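You operate a simulated robot arm through the tools that you are given. There is no shell and no other tool.

The job below is to be done with a simulated robot arm. You get a single attempt, and the scene is never put back.

JOB
Seal the loaded blister with the castor cap card.
Fine: slide the tray back out.

The check looks at the end state, three seconds after you hand in, the way a careful person would. Anything else that was tipped, shoved, dropped, spilled or broken makes it a failure. A push-on lid holds only when it is set on centred and level and pressed home; a screw cap is set on level and turned clockwise until tight.

ROBOT AND FRAMES
A 7-joint arm with a two-finger parallel gripper, fixed in place. Base frame: the origin is on the floor under the middle of its stand, x ahead of it, y to its left, z up. Units: mm, degrees, N and s.
It reaches about 1147 mm from its shoulder. Its first joint turns from -166.0 to 166.0 degrees. Payload 3.43 kg.
The TCP is the grasp point between the finger pads, 30 mm short of the fingertips. In the tool frame z runs along the fingers and y along their closing line. The gripper opens to 94 mm. The fingers are 28 mm wide and 10 mm thick; the gripper's body (50 by 96 mm) begins 55 mm behind the TCP.
Orientation is told as [roll, pitch, yaw] about the base's x, y, z axes, in that order, counted from this pose: with the fingers straight down and closing along the base's y, the tool's x points along the base's -x, its y along +y and its z along -z.

CONTROLS
- The arm moves only by the tool move_arm. Its argument "commands" is a list that holds one entry, the list of rows, each a list of 7 numbers: the turn, a rotation vector about the base's x, y, z in degrees, then the shift along the base's x, y, z in mm, then the opening, from 0 (shut) to 1 (fully open). In form: [[[wx, wy, wz, x, y, z, gripper], ...]]. A call has 1 to 20 rows; each row is the pose to reach, as a shift and turn from the pose commanded when the call began. A row lasts 0.2 s, in which the tool goes at most 50 mm and 8.6 degrees; a call with a longer step from one row to the next is refused whole, and so is a gripper value outside its range. A pose out of reach is approached as far as the arm can. The call stops where the force on the tool passes 50 N (or 10 N more than at its start, if that is more) or the arm is blocked; 0.2 s more then pass. The fingers move at their own pace (about 45 mm/s each) and stop on an object; they squeeze with about 39 N. The grip force told is the motor's: it shows also when the fingers shut on nothing. Time passes only in rows, and 0.2 s behind the last, so rows that repeat a pose let the fingers close. It gives the time, the measured TCP pose, the force on the tool (base axes), the opening and the grip force at its end, in the units of the frame above (readings bear some noise), with the torque about the TCP (base axes, N m) and any sound that the robot's microphone picked up.
- Cameras (640 x 400 px; columns grow to the right, rows downward): "scene" is fixed at [220.5, 647.5, 1308.6]; the picture's right is [-0.93, -0.37, 0.00], its down [0.33, -0.83, -0.45] and it looks along [0.17, -0.42, 0.89] (base axes); focal length 214 px, centre (320, 200). "wrist" rides on the gripper at [76, 14, -103] in the tool frame; the picture's right is [-0.18, 0.98, 0.00], its down [-0.75, -0.14, -0.64] and it looks along [-0.63, -0.12, 0.77] (tool axes); focal length 243 px, centre (320, 200). There is no depth. A picture from a camera that has moved, and an enlarged one, comes with that camera's place and axes in the base frame and with its lens.
- grab_frame(camera): a new picture of that camera. No time passes.
- enlarge(camera, box): a new picture of the part [left, top, right, bottom] of that camera's present view, enlarged. No time passes.
- finish_job(): hands the job in; it is judged then, once.

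Nothing tells you positions but the pictures and the camera data. Unless the task says otherwise, let go and move clear before handing in.

The tools are called after ">>>" as a command line: name --argument value ..., lists and objects as JSON in quotes. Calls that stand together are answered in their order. move_arm: Moves the arm, as the interface text tells. Its arguments: {"type":"object","properties":{"commands":{"type":"array"}},"required":["commands"]} The other tools are called the same way: grab_frame (camera) takes a picture; enlarge (camera, box) takes an enlarged picture of a part of a camera's view; finish_job () hands the job in.

At the start:

```text
time: 0.0
eef_pos: [444.9, 160.8, 1140.0]
tcp_rot: [0.1, 0.0, 0.1]
wrist_force: [-0.8, 0.0, 0.6]
ft_torque: [-0.03, 0.0, 0.0]
width: 93.7
gripper_force: 0.0
```

scene: 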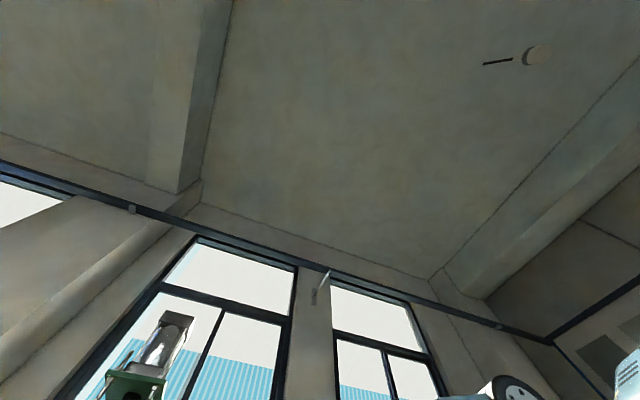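
wrist: 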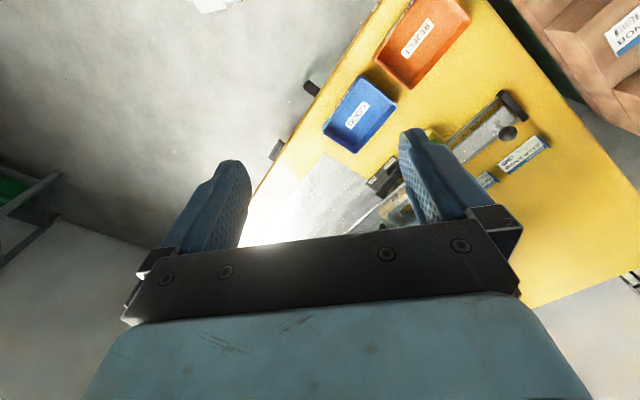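

The scene camera looks at the ceiling, so it is of little use. The wrist camera shows a yellow bench with trays and a device, and I will enlarge that view first.

>>> enlarge --camera "wrist" --box '[300, 0, 640, 220]'

>>> grab_frame --camera "scene"

```text
1.82 times, centred on (470, 110) of wrist
camera zoom: at [370.3, 173.8, 1243.1], right [0.18, 0.98, 0.0], down [0.75, -0.14, 0.64], along [0.63, -0.12, -0.77], focal length 441 px, centre (47, 364)
```

zoom: 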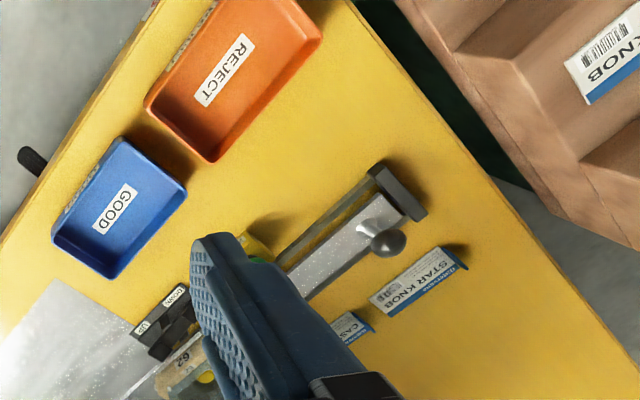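

```text
taken
```

scene: 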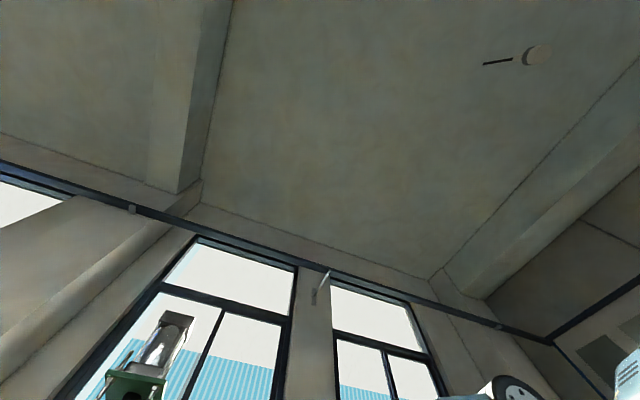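

I see a yellow bench set at an angle, with GOOD and REJECT trays, a slide device and some cards. I will move sideways to get a clear view and parallax for depth.

>>> move_arm --commands '[[[0, 0, 0, 0, 40, 0, 1], [0, 0, 0, 0, 80, 0, 1], [0, 0, 0, 0, 120, 0, 1], [0, 0, 0, 0, 160, 0, 1], [0, 0, 0, 0, 160, 0, 1]]]'

>>> grab_frame --camera "wrist"

```text
time: 1.2
eef_pos: [447.2, 323.4, 1140.0]
tcp_rot: [0.0, -0.1, -0.1]
wrist_force: [0.1, 0.5, 0.4]
ft_torque: [0.02, 0.0, -0.02]
width: 94.3
gripper_force: 0.1
```

```text
taken
camera wrist: at [370.4, 335.5, 1243.3], right [0.18, 0.98, 0.0], down [0.75, -0.14, 0.64], along [0.63, -0.12, -0.77], focal length 243 px, centre (320, 200)
```

wrist: 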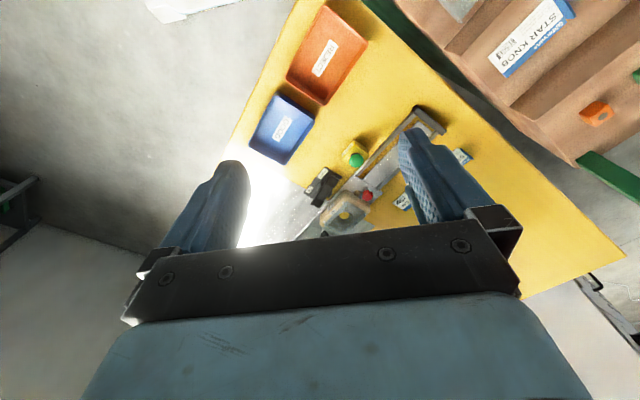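

The tray depth puts the bench top near z≈720. The device is around x≈750–850, y≈320, so I will move forward for a better look.

>>> move_arm --commands '[[[0, 0, 0, 45, 0, 0, 1], [0, 0, 0, 90, 0, 0, 1], [0, 0, 0, 135, 0, 0, 1], [0, 0, 0, 180, 0, 0, 1], [0, 0, 0, 220, 0, 0, 1], [0, 0, 0, 220, 0, 0, 1]]]'

>>> grab_frame --camera "wrist"

>>> enlarge --camera "wrist" --box '[220, 20, 480, 220]'

```text
time: 2.6
eef_pos: [668.2, 320.5, 1140.3]
tcp_rot: [0.0, 0.0, 0.0]
wrist_force: [0.4, 0.2, -0.9]
ft_torque: [-0.03, 0.04, -0.04]
width: 93.8
gripper_force: 0.1
```

```text
taken
camera wrist: at [591.6, 333.9, 1243.3], right [0.18, 0.98, 0.0], down [0.75, -0.14, 0.64], along [0.63, -0.12, -0.77], focal length 243 px, centre (320, 200)
```

wrist: 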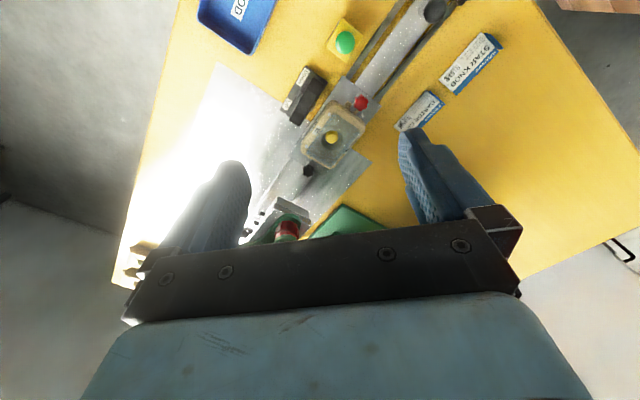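

```text
2.00 times, centred on (350, 120) of wrist
camera zoom: at [591.6, 333.9, 1243.3], right [0.18, 0.98, 0.0], down [0.75, -0.14, 0.64], along [0.63, -0.12, -0.77], focal length 485 px, centre (260, 360)
```

zoom: 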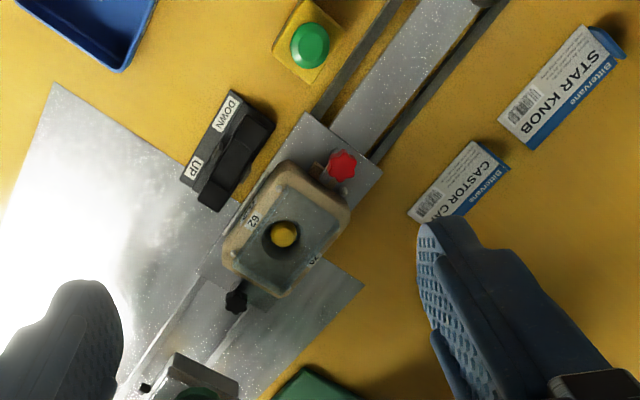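

I can see a press-like machine with an UP/DOWN rocker, a green button on a yellow box, a red star knob and a slide with a handle. There are two cards nearby, STAR KNOB and CASTOR CAP. I will move further ahead and right to see the rest.

>>> move_arm --commands '[[[0, 0, 0, 40, 0, 0, 1], [0, 0, 0, 80, 0, 0, 1], [0, 0, 0, 120, 0, 0, 1], [0, 0, 0, 150, 0, 0, 1], [0, 0, 0, 150, 0, 0, 1]]]'

>>> grab_frame --camera "wrist"

>>> enlarge --camera "wrist" --box '[180, 0, 440, 200]'

```text
time: 3.8
eef_pos: [817.1, 320.0, 1139.6]
tcp_rot: [-0.1, -0.1, 0.0]
wrist_force: [0.1, -0.4, -0.2]
ft_torque: [0.0, -0.01, -0.06]
width: 94.0
gripper_force: 0.1
```

```text
taken
camera wrist: at [741.5, 333.8, 1242.6], right [0.18, 0.98, 0.0], down [0.75, -0.14, 0.64], along [0.63, -0.12, -0.77], focal length 243 px, centre (320, 200)
```

wrist: 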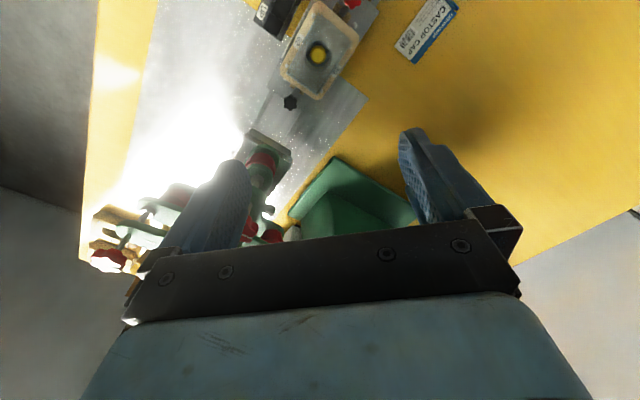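

```text
2.00 times, centred on (310, 100) of wrist
camera zoom: at [741.5, 333.8, 1242.6], right [0.18, 0.98, 0.0], down [0.75, -0.14, 0.64], along [0.63, -0.12, -0.77], focal length 485 px, centre (340, 400)
```

zoom: 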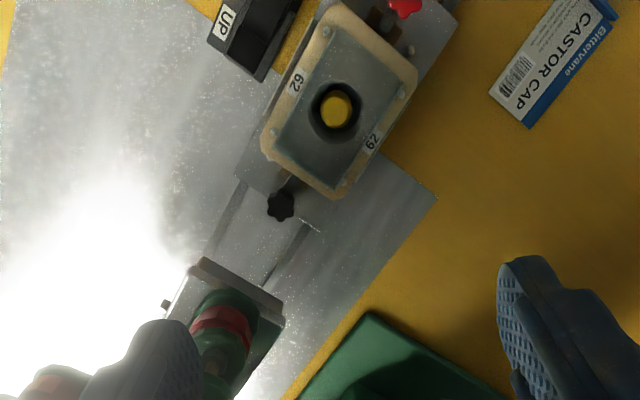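

The yellow item in the nest is near (815, 316, 773), and the slide axis runs roughly along (0.67, -0.74). I will turn the wrist to look along that axis at the press.

>>> move_arm --commands '[[[0, 0, -8, -30, 15, 0, 1], [0, 0, -16, -60, 30, 0, 1], [0, 0, -24, -90, 45, 0, 1], [0, 0, -32, -120, 60, 0, 1], [0, 0, -40, -150, 80, 0, 1], [0, 0, -40, -150, 80, 0, 1]]]'

>>> grab_frame --camera "wrist"

```text
time: 5.2
eef_pos: [665.6, 400.4, 1139.3]
tcp_rot: [0.0, 0.0, -40.1]
wrist_force: [0.5, 0.3, 0.1]
ft_torque: [-0.02, -0.01, 0.01]
width: 94.1
gripper_force: 0.1
```

```text
taken
camera wrist: at [617.2, 459.3, 1243.2], right [0.77, 0.63, 0.0], down [0.49, -0.59, 0.64], along [0.41, -0.5, -0.77], focal length 243 px, centre (320, 200)
```

wrist: 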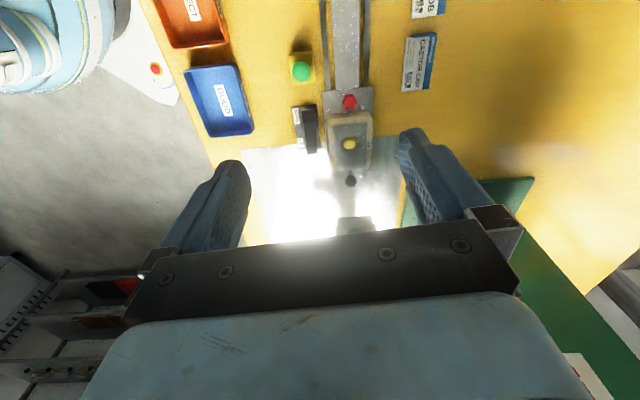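

The view is now aligned with the slide. Next I tilt the gripper up to see the press head from the front.

>>> move_arm --commands '[[[-5.2, -6.1, 0, 0, 0, 0, 1], [-10.3, -12.2, 0, 0, 0, 0, 1], [-15.5, -18.4, 0, 0, 0, 0, 1], [-20.6, -24.5, 0, 0, 0, 0, 1], [-20.6, -24.5, 0, 0, 0, 0, 1]]]'

>>> grab_frame --camera "wrist"

>>> enlarge --camera "wrist" --box '[220, 20, 480, 220]'

```text
time: 6.4
eef_pos: [666.5, 400.4, 1140.8]
tcp_rot: [0.0, -32.0, -40.0]
wrist_force: [0.0, -0.5, 0.3]
ft_torque: [0.01, 0.0, -0.01]
width: 93.9
gripper_force: 0.0
```

```text
taken
camera wrist: at [584.6, 486.8, 1187.3], right [0.75, 0.65, 0.1], down [0.14, -0.3, 0.94], along [0.65, -0.7, -0.31], focal length 243 px, centre (320, 200)
```

wrist: 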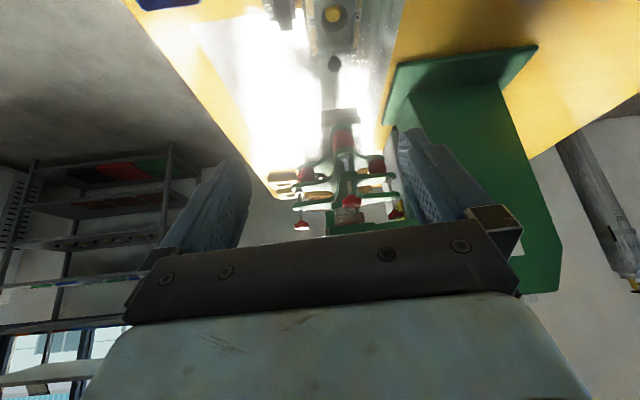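

```text
2.00 times, centred on (350, 120) of wrist
camera zoom: at [584.6, 486.8, 1187.3], right [0.75, 0.65, 0.1], down [0.14, -0.3, 0.94], along [0.65, -0.7, -0.31], focal length 485 px, centre (260, 360)
```

zoom: 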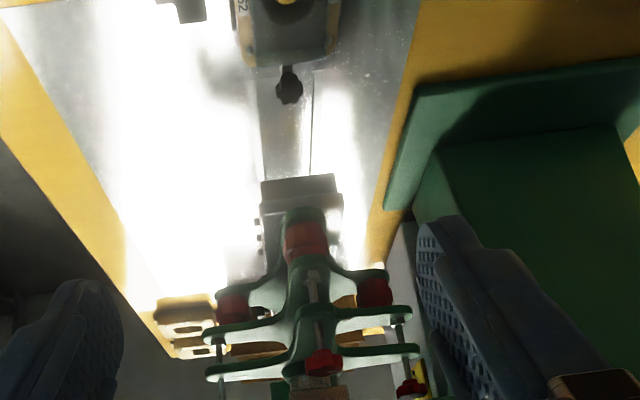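

I see a green column and a press head with spider-like arms and red parts, upside down in this camera. I will zoom in for detail.

>>> enlarge --camera "wrist" --box '[260, 90, 430, 240]'

>>> enlarge --camera "wrist" --box '[280, 0, 400, 80]'

>>> enlarge --camera "scene" --box '[60, 290, 240, 400]'

```text
2.67 times, centred on (345, 165) of wrist
camera zoom: at [584.6, 486.8, 1187.3], right [0.75, 0.65, 0.1], down [0.14, -0.3, 0.94], along [0.65, -0.7, -0.31], focal length 647 px, centre (253, 293)
```

zoom: 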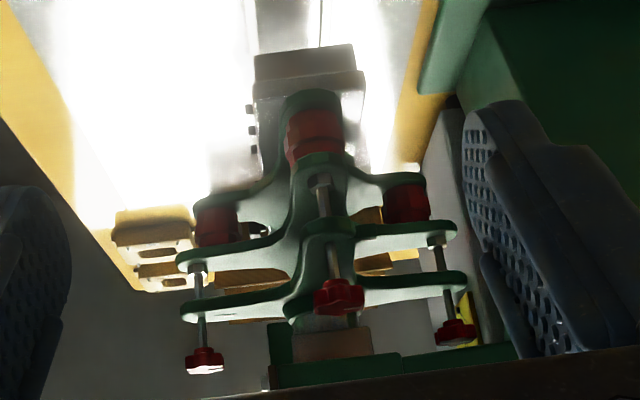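

```text
5.00 times, centred on (340, 40) of wrist
camera zoom: at [584.6, 486.8, 1187.3], right [0.75, 0.65, 0.1], down [0.14, -0.3, 0.94], along [0.65, -0.7, -0.31], focal length 1213 px, centre (220, 1000)
```

zoom: 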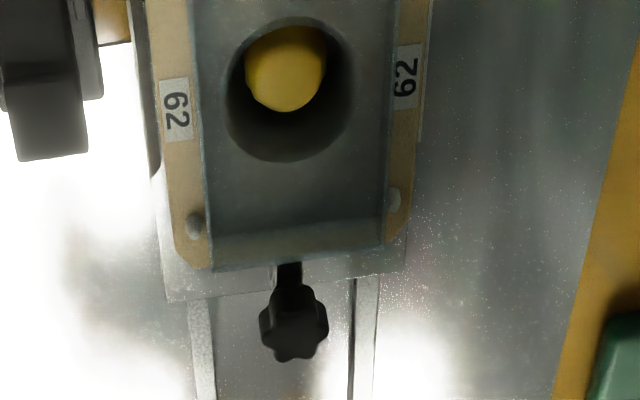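

```text
3.56 times, centred on (150, 345) of scene
camera zoom: at [220.5, 647.5, 1308.6], right [-0.93, -0.37, 0.0], down [0.33, -0.83, -0.45], along [0.17, -0.42, 0.89], focal length 763 px, centre (924, -316)
```

zoom: 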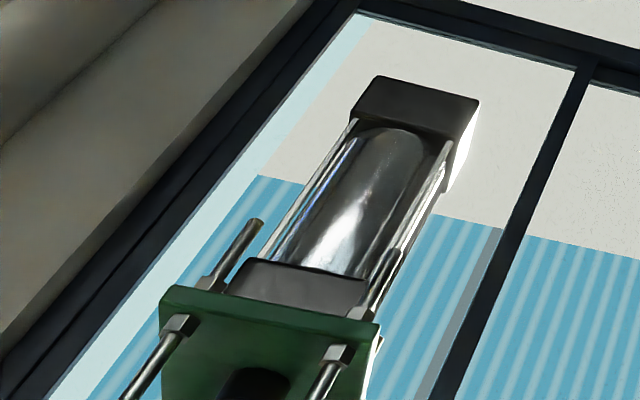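

There is a turret-like head with several stations under a tall pneumatic press. I will swing round to the left side for a different angle with less glare.

>>> move_arm --commands '[[[0, 0, 8, 5, -40, -10, 1], [0, 0, 16, 10, -80, -20, 1], [0, 0, 24, 15, -120, -30, 1], [0, 0, 32, 20, -160, -40, 1], [0, 0, 40, 25, -200, -60, 1], [0, 0, 48, 30, -240, -75, 1], [0, 0, 55, 34, -270, -90, 1], [0, 0, 55, 34, -270, -90, 1]]]'

>>> grab_frame --camera "wrist"

>>> enlarge --camera "wrist" --box '[220, 40, 480, 220]'

```text
time: 8.2
eef_pos: [700.9, 131.9, 1048.6]
tcp_rot: [0.1, -32.0, 15.0]
wrist_force: [0.2, -0.4, -0.7]
ft_torque: [0.0, -0.02, 0.02]
width: 94.0
gripper_force: 0.0
```

```text
taken
camera wrist: at [582.4, 112.9, 1096.7], right [-0.1, 0.99, 0.1], down [0.32, -0.06, 0.94], along [0.94, 0.13, -0.32], focal length 243 px, centre (320, 200)
```

wrist: 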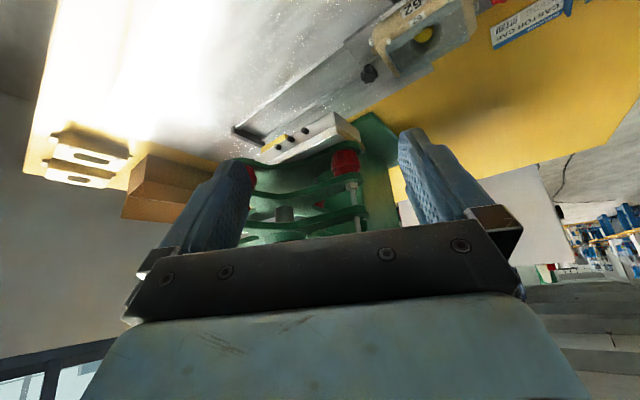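

```text
2.22 times, centred on (350, 130) of wrist
camera zoom: at [582.4, 112.9, 1096.7], right [-0.1, 0.99, 0.1], down [0.32, -0.06, 0.94], along [0.94, 0.13, -0.32], focal length 539 px, centre (253, 356)
```

zoom: 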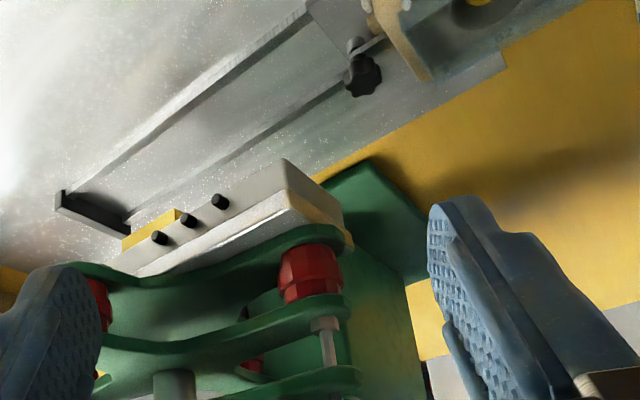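

The press has one heated platen above the end of the rails, and spare nests lie at the back of the bench. Now I want a close look at the cards and controls, so I will level the tool and move over the bench.

>>> move_arm --commands '[[[0, 0, -8, 5, 40, 10, 1], [0, 0, -16, 10, 80, 20, 1], [0, 0, -24, 15, 120, 30, 1], [0, 0, -32, 20, 160, 40, 1], [0, 0, -40, 25, 200, 50, 1], [0, 0, -48, 30, 245, 50, 1], [0, 0, -56, 30, 290, 40, 1], [0, 0, -60, 30, 330, 30, 1], [0, 0, -60, 30, 330, 30, 1]]]'

>>> grab_frame --camera "wrist"

```text
time: 10.2
eef_pos: [729.4, 462.2, 1080.7]
tcp_rot: [0.0, -31.9, -45.0]
wrist_force: [0.2, -0.6, 0.3]
ft_torque: [-0.01, 0.01, 0.0]
width: 94.1
gripper_force: 0.0
```

```text
taken
camera wrist: at [656.2, 554.5, 1126.9], right [0.81, 0.58, 0.1], down [0.11, -0.31, 0.94], along [0.58, -0.75, -0.32], focal length 243 px, centre (320, 200)
```

wrist: 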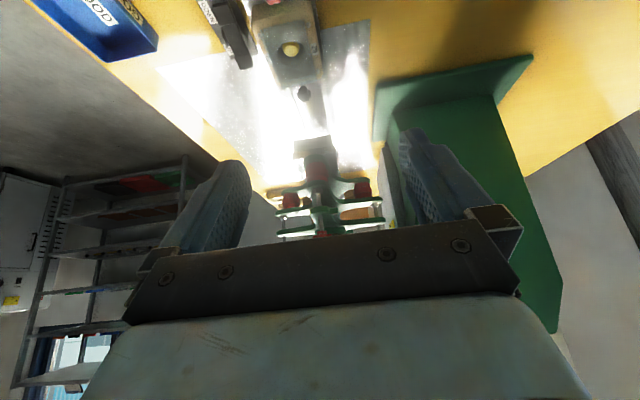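

Now I level the tool and drop down over the card area.

>>> move_arm --commands '[[[5.6, 5.6, 0, 15, 14, -20, 1], [11.3, 11.3, 0, 30, 28, -60, 1], [17, 17, 0, 45, 42, -100, 1], [22.6, 22.6, 0, 60, 56, -130, 1], [22.6, 22.6, 0, 73, 70, -160, 1], [22.6, 22.6, 0, 73, 70, -160, 1]]]'

>>> grab_frame --camera "wrist"

>>> enlarge --camera "wrist" --box '[220, 20, 480, 200]'

```text
time: 11.6
eef_pos: [802.1, 531.0, 920.4]
tcp_rot: [0.0, 0.0, -45.0]
wrist_force: [0.8, 0.6, -0.4]
ft_torque: [-0.02, 0.0, 0.02]
width: 94.2
gripper_force: 0.1
```

```text
taken
camera wrist: at [759.5, 594.1, 1022.9], right [0.82, 0.57, 0.0], down [0.43, -0.63, 0.64], along [0.36, -0.53, -0.77], focal length 243 px, centre (320, 200)
```

wrist: 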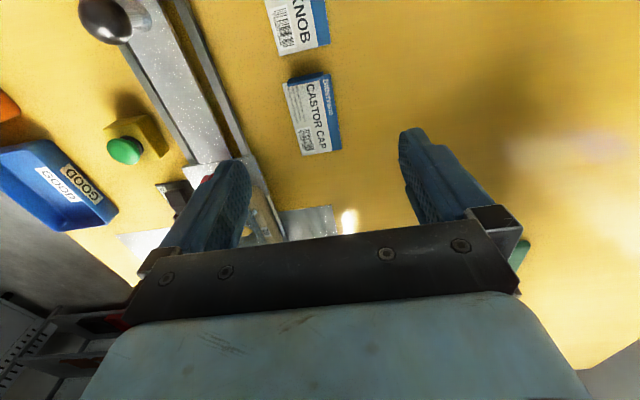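

```text
2.22 times, centred on (350, 110) of wrist
camera zoom: at [759.5, 594.1, 1022.9], right [0.82, 0.57, 0.0], down [0.43, -0.63, 0.64], along [0.36, -0.53, -0.77], focal length 539 px, centre (253, 400)
```

zoom: 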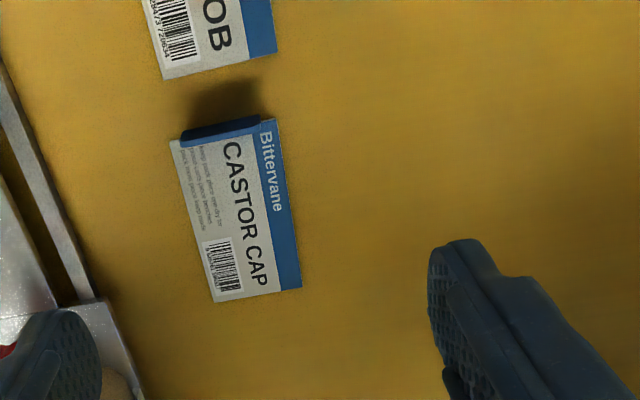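

>>> enlarge --camera "wrist" --box '[275, 60, 355, 160]'

>>> enlarge --camera "wrist" --box '[70, 0, 220, 120]'

```text
4.00 times, centred on (315, 110) of wrist
camera zoom: at [759.5, 594.1, 1022.9], right [0.82, 0.57, 0.0], down [0.43, -0.63, 0.64], along [0.36, -0.53, -0.77], focal length 970 px, centre (340, 560)
```

zoom: 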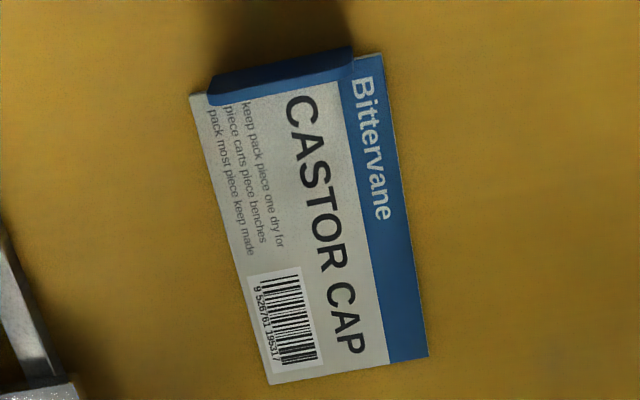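

```text
3.33 times, centred on (145, 60) of wrist
camera zoom: at [759.5, 594.1, 1022.9], right [0.82, 0.57, 0.0], down [0.43, -0.63, 0.64], along [0.36, -0.53, -0.77], focal length 809 px, centre (903, 667)
```

zoom: 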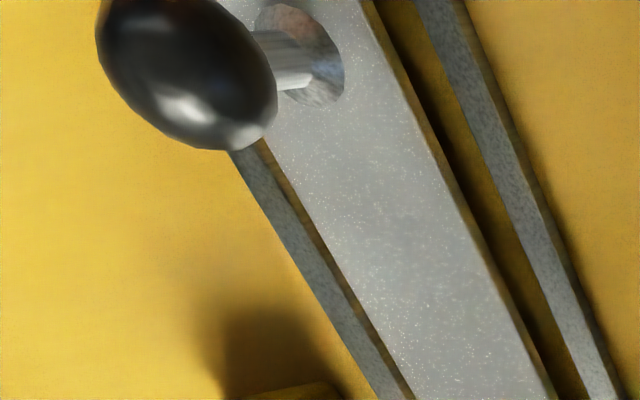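

The card is about 91 × 53 mm lying along the bench axis at about -44.5°, with a raised blue tab at its outer end. I will look at it from the side to measure the tab.

>>> move_arm --commands '[[[0, 0, 8.4, -6, -9, -5, 1], [0, 0, 16.8, -12, -18, -10, 1], [0, 0, 25.2, -18, -27, -15, 1], [0, 0, 33.6, -24, -36, -20, 1], [0, 0, 42, -30, -45, -25, 1], [0, 0, 50.4, -36, -55, -30, 1], [0, 0, 58.8, -42, -64, -35, 1], [0, 0, 67.2, -48, -73, -40, 1], [0, 0, 75.6, -54, -82, -45, 1], [0, 0, 84, -60, -92, -50, 1], [0, 0, 92.4, -64, -102, -50, 1], [0, 0, 100.5, -68, -111, -50, 1], [0, 0, 100.5, -68, -111, -50, 1]]]'

>>> grab_frame --camera "wrist"

```text
time: 14.4
eef_pos: [735.3, 419.0, 869.9]
tcp_rot: [0.0, 0.0, 55.6]
wrist_force: [-0.1, 0.3, 0.4]
ft_torque: [0.0, -0.01, -0.02]
width: 93.8
gripper_force: 0.1
```

```text
taken
camera wrist: at [680.9, 363.4, 973.0], right [-0.71, 0.71, 0.0], down [0.54, 0.54, 0.64], along [0.45, 0.45, -0.77], focal length 243 px, centre (320, 200)
```

wrist: 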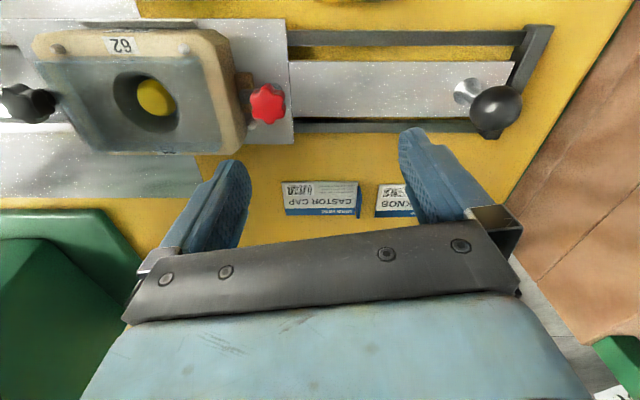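

This is a clear, aligned view of the nest, slide, handle and card. I will zoom in on each.

>>> enlarge --camera "wrist" --box '[0, 0, 300, 190]'

>>> enlarge --camera "wrist" --box '[260, 160, 440, 240]'

>>> enlarge --camera "wrist" --box '[380, 10, 580, 160]'

```text
2.11 times, centred on (150, 95) of wrist
camera zoom: at [680.9, 363.4, 973.0], right [-0.71, 0.71, 0.0], down [0.54, 0.54, 0.64], along [0.45, 0.45, -0.77], focal length 511 px, centre (678, 421)
```

zoom: 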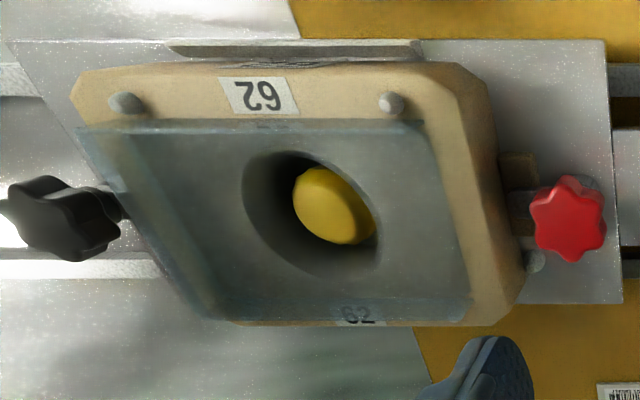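

```text
3.56 times, centred on (350, 200) of wrist
camera zoom: at [680.9, 363.4, 973.0], right [-0.71, 0.71, 0.0], down [0.54, 0.54, 0.64], along [0.45, 0.45, -0.77], focal length 863 px, centre (213, 200)
```

zoom: 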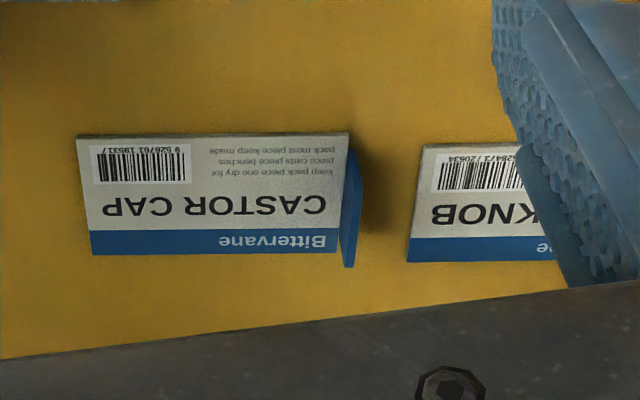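

```text
2.67 times, centred on (480, 85) of wrist
camera zoom: at [680.9, 363.4, 973.0], right [-0.71, 0.71, 0.0], down [0.54, 0.54, 0.64], along [0.45, 0.45, -0.77], focal length 647 px, centre (-107, 507)
```

zoom: 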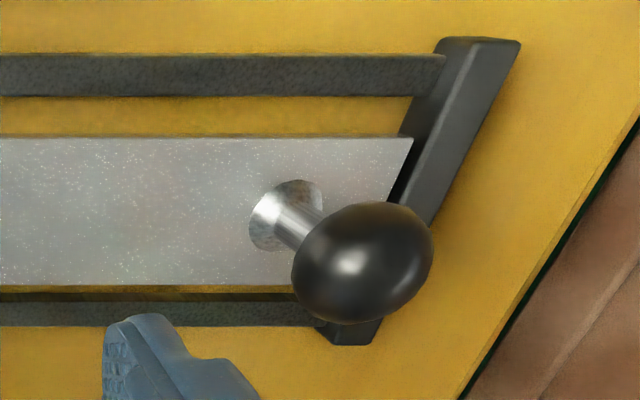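

The tab stands upright at the outer end of the card. I will zoom further on the blister in the nest, the two star knobs and the tab.

>>> enlarge --camera "wrist" --box '[20, 20, 140, 95]'

>>> enlarge --camera "wrist" --box '[140, 20, 300, 160]'

>>> enlarge --camera "wrist" --box '[0, 80, 160, 180]'

>>> enlarge --camera "wrist" --box '[330, 190, 380, 240]'

```text
5.33 times, centred on (80, 58) of wrist
camera zoom: at [680.9, 363.4, 973.0], right [-0.71, 0.71, 0.0], down [0.54, 0.54, 0.64], along [0.45, 0.45, -0.77], focal length 1294 px, centre (1600, 960)
```

zoom: 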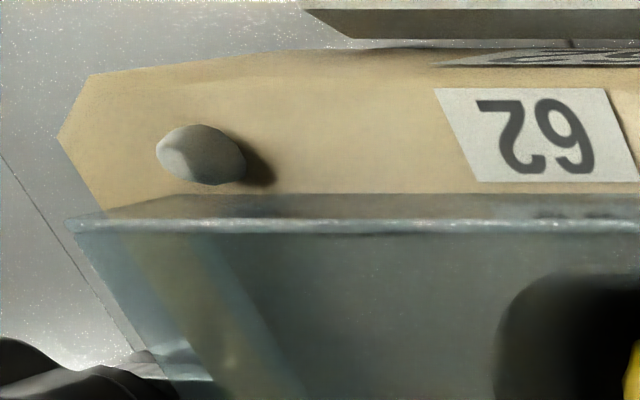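

```text
2.86 times, centred on (220, 90) of wrist
camera zoom: at [680.9, 363.4, 973.0], right [-0.71, 0.71, 0.0], down [0.54, 0.54, 0.64], along [0.45, 0.45, -0.77], focal length 693 px, centre (606, 514)
```

zoom: 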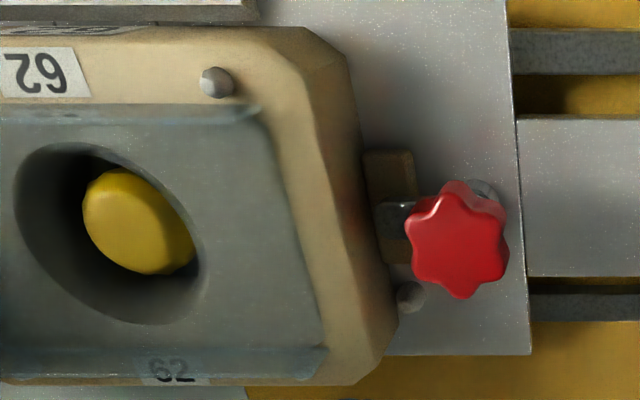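

```text
4.00 times, centred on (80, 130) of wrist
camera zoom: at [680.9, 363.4, 973.0], right [-0.71, 0.71, 0.0], down [0.54, 0.54, 0.64], along [0.45, 0.45, -0.77], focal length 970 px, centre (1280, 480)
```

zoom: 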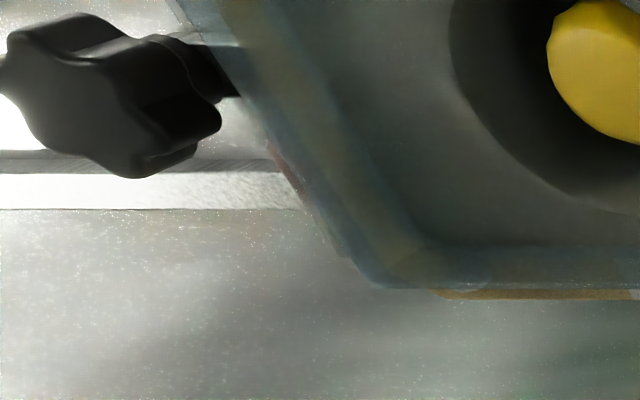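

```text
8.00 times, centred on (355, 215) of wrist
camera zoom: at [680.9, 363.4, 973.0], right [-0.71, 0.71, 0.0], down [0.54, 0.54, 0.64], along [0.45, 0.45, -0.77], focal length 1941 px, centre (40, 80)
```

zoom: 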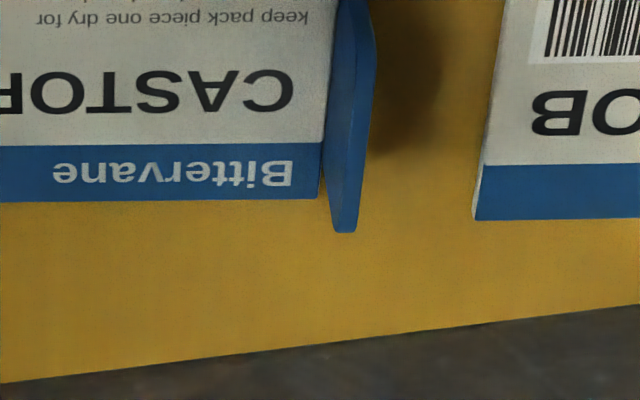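

The blister is a translucent tray with a flange above the nest. I will shift 60 mm along the slide direction to triangulate the heights.

>>> move_arm --commands '[[[0, 0, 0, 21, -21, 0, 1], [0, 0, 0, 42.5, -42.5, 0, 1], [0, 0, 0, 42.5, -42.5, 0, 1]]]'

>>> grab_frame --camera "wrist"

>>> enlarge --camera "wrist" --box '[80, 0, 320, 160]'

>>> enlarge --camera "wrist" --box '[320, 160, 480, 260]'

```text
time: 15.2
eef_pos: [778.2, 377.2, 870.1]
tcp_rot: [0.1, 0.0, 55.5]
wrist_force: [0.1, 0.3, 0.0]
ft_torque: [0.0, 0.0, 0.01]
width: 94.2
gripper_force: 0.1
```

```text
taken
camera wrist: at [724.1, 320.7, 973.0], right [-0.71, 0.71, 0.0], down [0.54, 0.54, 0.64], along [0.45, 0.45, -0.77], focal length 243 px, centre (320, 200)
```

wrist: 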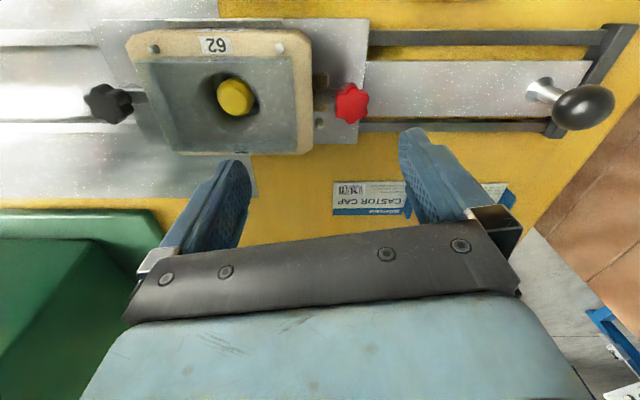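

```text
2.50 times, centred on (200, 80) of wrist
camera zoom: at [724.1, 320.7, 973.0], right [-0.71, 0.71, 0.0], down [0.54, 0.54, 0.64], along [0.45, 0.45, -0.77], focal length 606 px, centre (620, 500)
```

zoom: 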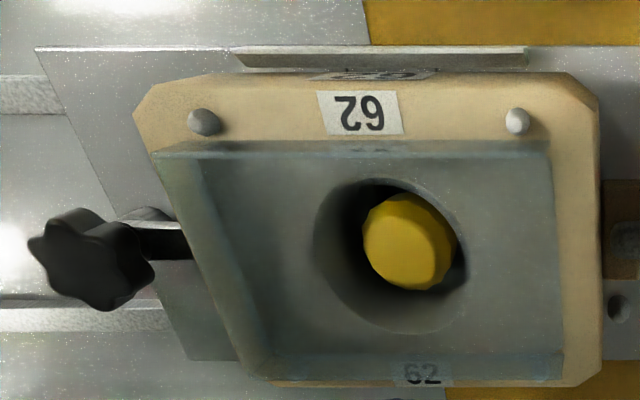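

```text
4.00 times, centred on (400, 210) of wrist
camera zoom: at [724.1, 320.7, 973.0], right [-0.71, 0.71, 0.0], down [0.54, 0.54, 0.64], along [0.45, 0.45, -0.77], focal length 970 px, centre (0, 160)
```

zoom: 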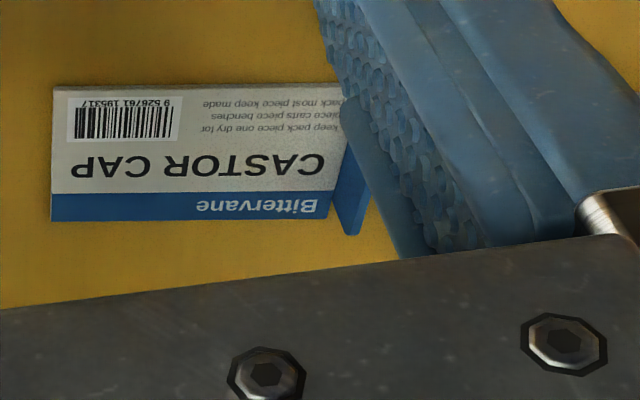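

>>> enlarge --camera "wrist" --box '[120, 20, 220, 85]'

>>> enlarge --camera "wrist" --box '[230, 20, 330, 85]'

>>> enlarge --camera "wrist" --box '[130, 100, 230, 165]'

>>> enlarge --camera "wrist" --box '[230, 100, 330, 165]'

```text
6.15 times, centred on (170, 52) of wrist
camera zoom: at [724.1, 320.7, 973.0], right [-0.71, 0.71, 0.0], down [0.54, 0.54, 0.64], along [0.45, 0.45, -0.77], focal length 1493 px, centre (1243, 1108)
```

zoom: 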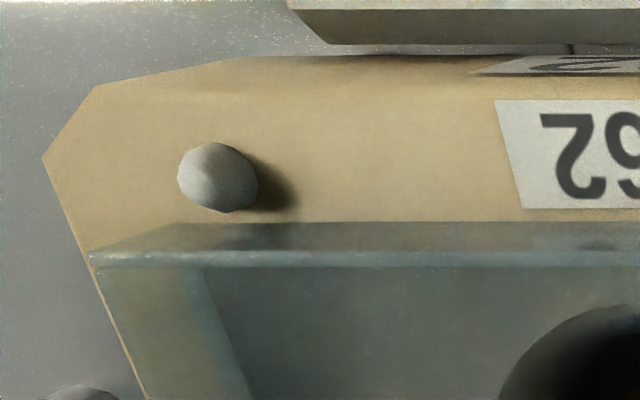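

```text
6.15 times, centred on (280, 52) of wrist
camera zoom: at [724.1, 320.7, 973.0], right [-0.71, 0.71, 0.0], down [0.54, 0.54, 0.64], along [0.45, 0.45, -0.77], focal length 1493 px, centre (566, 1108)
```

zoom: 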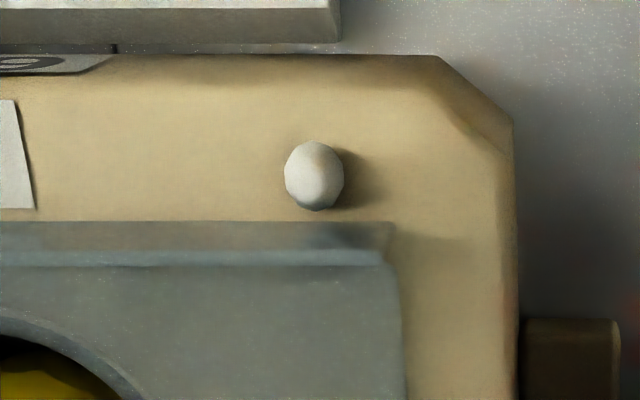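

```text
6.15 times, centred on (180, 132) of wrist
camera zoom: at [724.1, 320.7, 973.0], right [-0.71, 0.71, 0.0], down [0.54, 0.54, 0.64], along [0.45, 0.45, -0.77], focal length 1493 px, centre (1182, 615)
```

zoom: 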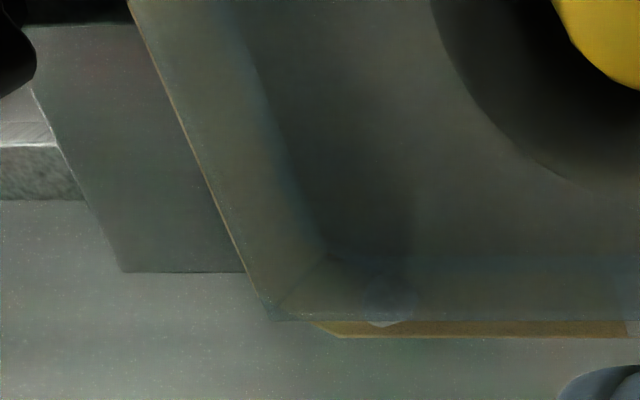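

```text
6.15 times, centred on (280, 132) of wrist
camera zoom: at [724.1, 320.7, 973.0], right [-0.71, 0.71, 0.0], down [0.54, 0.54, 0.64], along [0.45, 0.45, -0.77], focal length 1493 px, centre (566, 615)
```

zoom: 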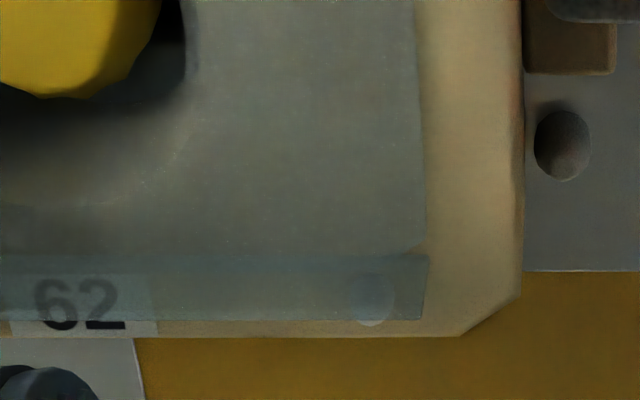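

The translucent tray is about 95 × 60 mm, with walls from z≈790 to z≈807, centred at (813, 318). The card is about 90 × 54 mm. I need to know whether the top is open, so I will take a low-angle look.

>>> move_arm --commands '[[[5.8, -4, 0, -10, -10, 0, 1], [11.5, -7.9, 0, -20, -20, 0, 1], [17.3, -11.9, 0, -30, -30, 0, 1], [23, -15.8, 0, -42, -42, 0, 1], [28.8, -19.8, 0, -42, -42, 0, 1], [28.8, -19.8, 0, -42, -42, 0, 1]]]'

>>> grab_frame --camera "wrist"

>>> enlarge --camera "wrist" --box '[180, 40, 420, 190]'

```text
time: 16.6
eef_pos: [735.5, 336.4, 870.1]
tcp_rot: [0.0, -35.0, 55.5]
wrist_force: [-0.6, 1.3, 0.3]
ft_torque: [0.02, 0.0, -0.02]
width: 94.0
gripper_force: 0.1
```

```text
taken
camera wrist: at [656.0, 242.8, 911.0], right [-0.72, 0.68, 0.11], down [0.26, 0.12, 0.96], along [0.64, 0.72, -0.27], focal length 243 px, centre (320, 200)
```

wrist: 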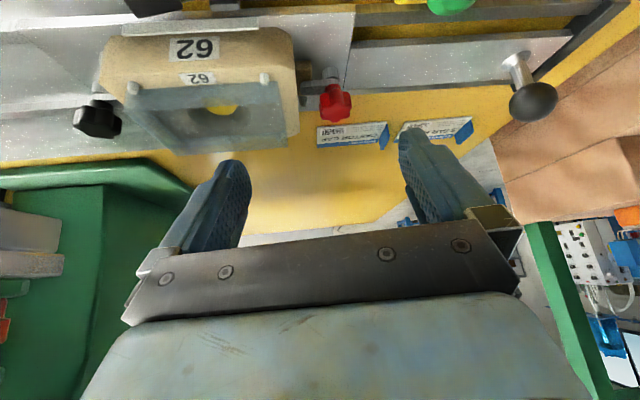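

```text
2.67 times, centred on (300, 115) of wrist
camera zoom: at [656.0, 242.8, 911.0], right [-0.72, 0.68, 0.11], down [0.26, 0.12, 0.96], along [0.64, 0.72, -0.27], focal length 647 px, centre (373, 427)
```

zoom: 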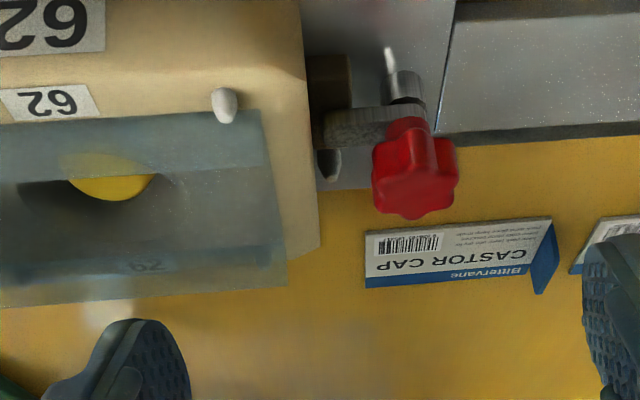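

>>> enlarge --camera "wrist" --box '[90, 60, 310, 170]'

>>> enlarge --camera "wrist" --box '[60, 60, 160, 140]'

>>> enlarge --camera "wrist" --box '[280, 50, 370, 130]'

>>> enlarge --camera "wrist" --box '[310, 100, 400, 160]'

```text
2.91 times, centred on (200, 115) of wrist
camera zoom: at [656.0, 242.8, 911.0], right [-0.72, 0.68, 0.11], down [0.26, 0.12, 0.96], along [0.64, 0.72, -0.27], focal length 706 px, centre (669, 447)
```

zoom: 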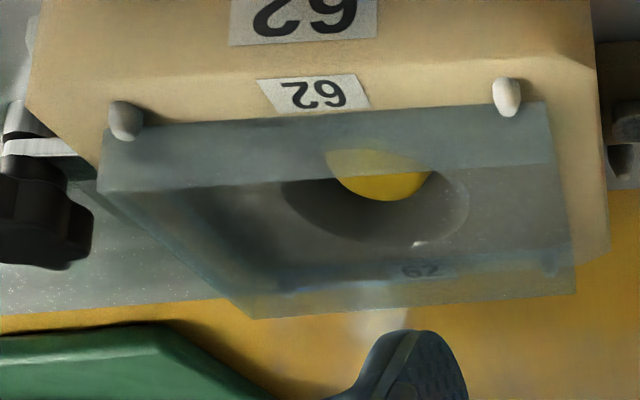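

```text
5.00 times, centred on (110, 100) of wrist
camera zoom: at [656.0, 242.8, 911.0], right [-0.72, 0.68, 0.11], down [0.26, 0.12, 0.96], along [0.64, 0.72, -0.27], focal length 1213 px, centre (1370, 700)
```

zoom: 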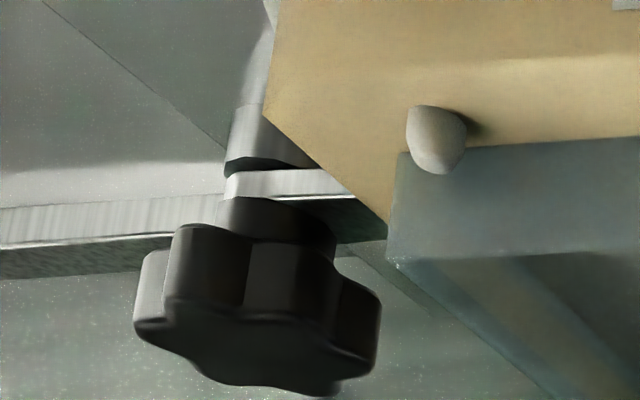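

```text
5.00 times, centred on (325, 90) of wrist
camera zoom: at [656.0, 242.8, 911.0], right [-0.72, 0.68, 0.11], down [0.26, 0.12, 0.96], along [0.64, 0.72, -0.27], focal length 1213 px, centre (295, 750)
```

zoom: 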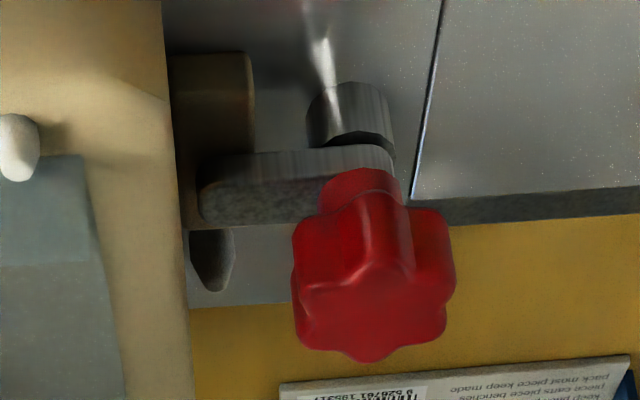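

```text
6.67 times, centred on (355, 130) of wrist
camera zoom: at [656.0, 242.8, 911.0], right [-0.72, 0.68, 0.11], down [0.26, 0.12, 0.96], along [0.64, 0.72, -0.27], focal length 1618 px, centre (87, 667)
```

zoom: 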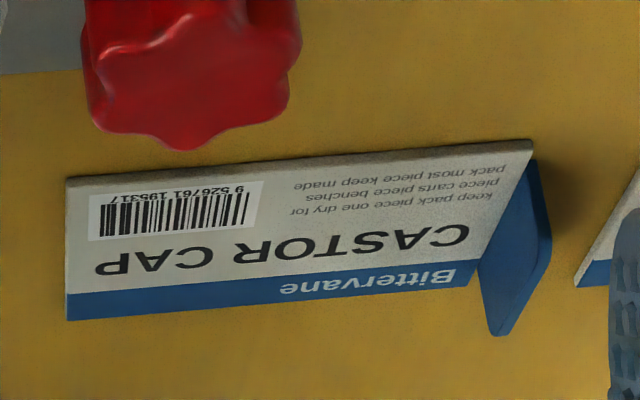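

The blister is an open-top clear tray, because the cap shows brightly over the wall edge, so the card should drop inside its walls. Next I look at the controls: the rocker and the green button.

>>> move_arm --commands '[[[-5.8, 4, 0, -10, -10, 10, 1], [-11.5, 7.9, 0, -20, -20, 20, 1], [-17.3, 11.9, 0, -30, -30, 30, 1], [-23, 15.8, 0, -45, -46, 30, 1], [-28.8, 19.8, 0, -55, -66, 30, 1], [-28.8, 19.8, 0, -55, -66, 30, 1]]]'

>>> grab_frame --camera "wrist"

>>> enlarge --camera "wrist" --box '[180, 30, 420, 190]'

```text
time: 18.0
eef_pos: [681.2, 269.4, 899.9]
tcp_rot: [0.0, 0.0, 55.5]
wrist_force: [-1.3, -0.3, 0.1]
ft_torque: [-0.02, 0.01, 0.01]
width: 94.3
gripper_force: 0.1
```

```text
taken
camera wrist: at [626.4, 213.2, 1003.9], right [-0.71, 0.71, 0.0], down [0.54, 0.54, 0.64], along [0.45, 0.45, -0.77], focal length 243 px, centre (320, 200)
```

wrist: 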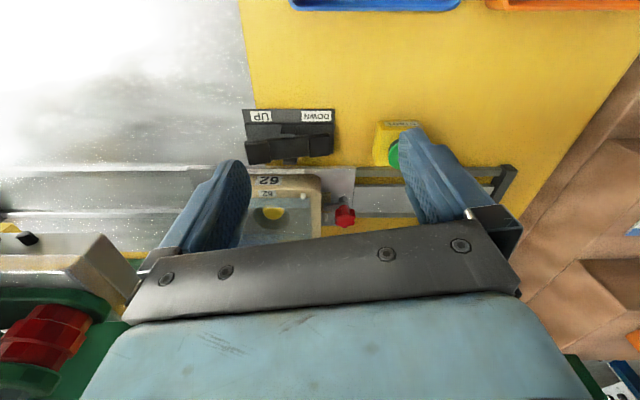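

```text
2.50 times, centred on (300, 110) of wrist
camera zoom: at [626.4, 213.2, 1003.9], right [-0.71, 0.71, 0.0], down [0.54, 0.54, 0.64], along [0.45, 0.45, -0.77], focal length 606 px, centre (370, 425)
```

zoom: 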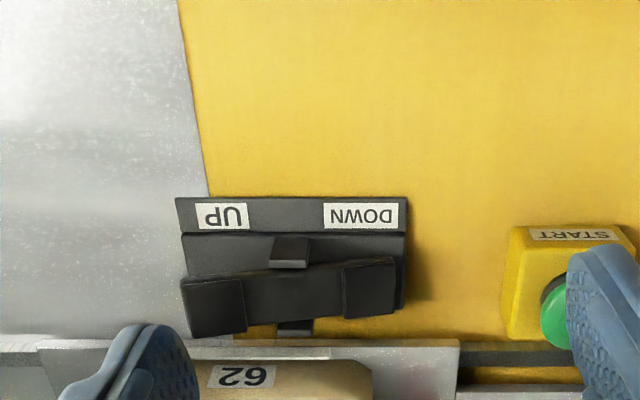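

The rocker has labelled UP and DOWN ends and the green button is marked START. I will look at the rocker from a lower angle to see which end is pressed.

>>> move_arm --commands '[[[5.8, -4, 0, -10, -10, 0, 1], [11.5, -7.9, 0, -20, -20, -10, 1], [17.3, -11.9, 0, -28, -28, -20, 1], [24.7, -17, 0, -28, -28, -40, 1], [28.8, -19.8, 0, -28, -28, -50, 1], [28.8, -19.8, 0, -28, -28, -50, 1]]]'

>>> grab_frame --camera "wrist"

>>> enlarge --camera "wrist" --box '[220, 20, 480, 190]'

```text
refused: row 4 steps farther than a row can; nothing moved
```

```text
taken
camera wrist: at [626.4, 213.2, 1003.9], right [-0.71, 0.71, 0.0], down [0.54, 0.54, 0.64], along [0.45, 0.45, -0.77], focal length 243 px, centre (320, 200)
```

wrist: 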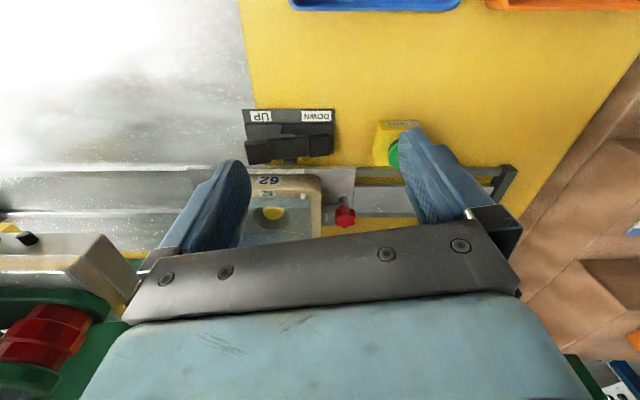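

```text
2.35 times, centred on (350, 105) of wrist
camera zoom: at [626.4, 213.2, 1003.9], right [-0.71, 0.71, 0.0], down [0.54, 0.54, 0.64], along [0.45, 0.45, -0.77], focal length 571 px, centre (249, 424)
```

zoom: 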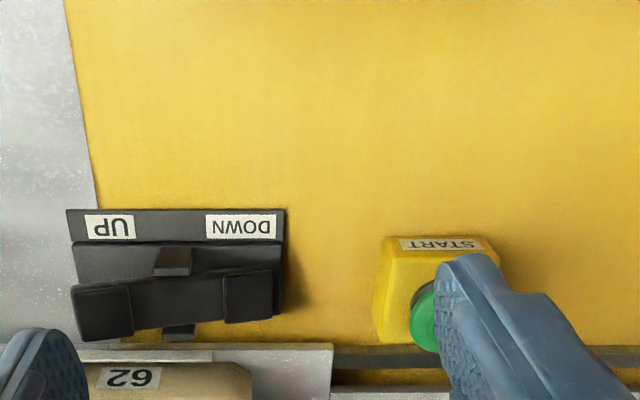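

That move was refused because one row turned too far. I will redo it with smaller steps.

>>> move_arm --commands '[[[5.8, -4, 0, -10, -10, 0, 1], [11.5, -7.9, 0, -20, -20, -10, 1], [17.3, -11.9, 0, -28, -28, -20, 1], [23, -15.8, 0, -28, -28, -40, 1], [28.8, -19.8, 0, -28, -28, -50, 1], [28.8, -19.8, 0, -28, -28, -50, 1]]]'

>>> grab_frame --camera "wrist"

>>> enlarge --camera "wrist" --box '[220, 20, 480, 190]'

```text
time: 19.4
eef_pos: [652.8, 240.7, 849.6]
tcp_rot: [-0.1, -35.1, 55.5]
wrist_force: [-0.3, 0.0, 0.5]
ft_torque: [-0.01, 0.02, -0.02]
width: 94.1
gripper_force: 0.1
```

```text
taken
camera wrist: at [572.3, 147.6, 891.1], right [-0.72, 0.68, 0.11], down [0.26, 0.12, 0.96], along [0.64, 0.72, -0.27], focal length 243 px, centre (320, 200)
```

wrist: 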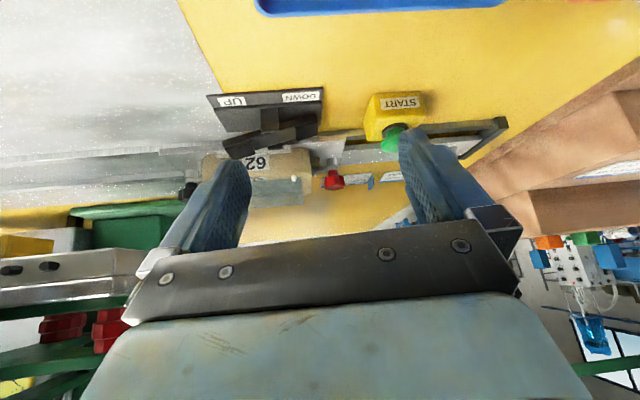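

```text
2.35 times, centred on (350, 105) of wrist
camera zoom: at [572.3, 147.6, 891.1], right [-0.72, 0.68, 0.11], down [0.26, 0.12, 0.96], along [0.64, 0.72, -0.27], focal length 571 px, centre (249, 424)
```

zoom: 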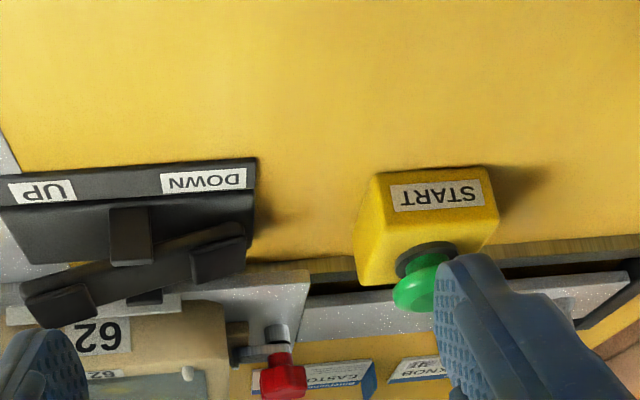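

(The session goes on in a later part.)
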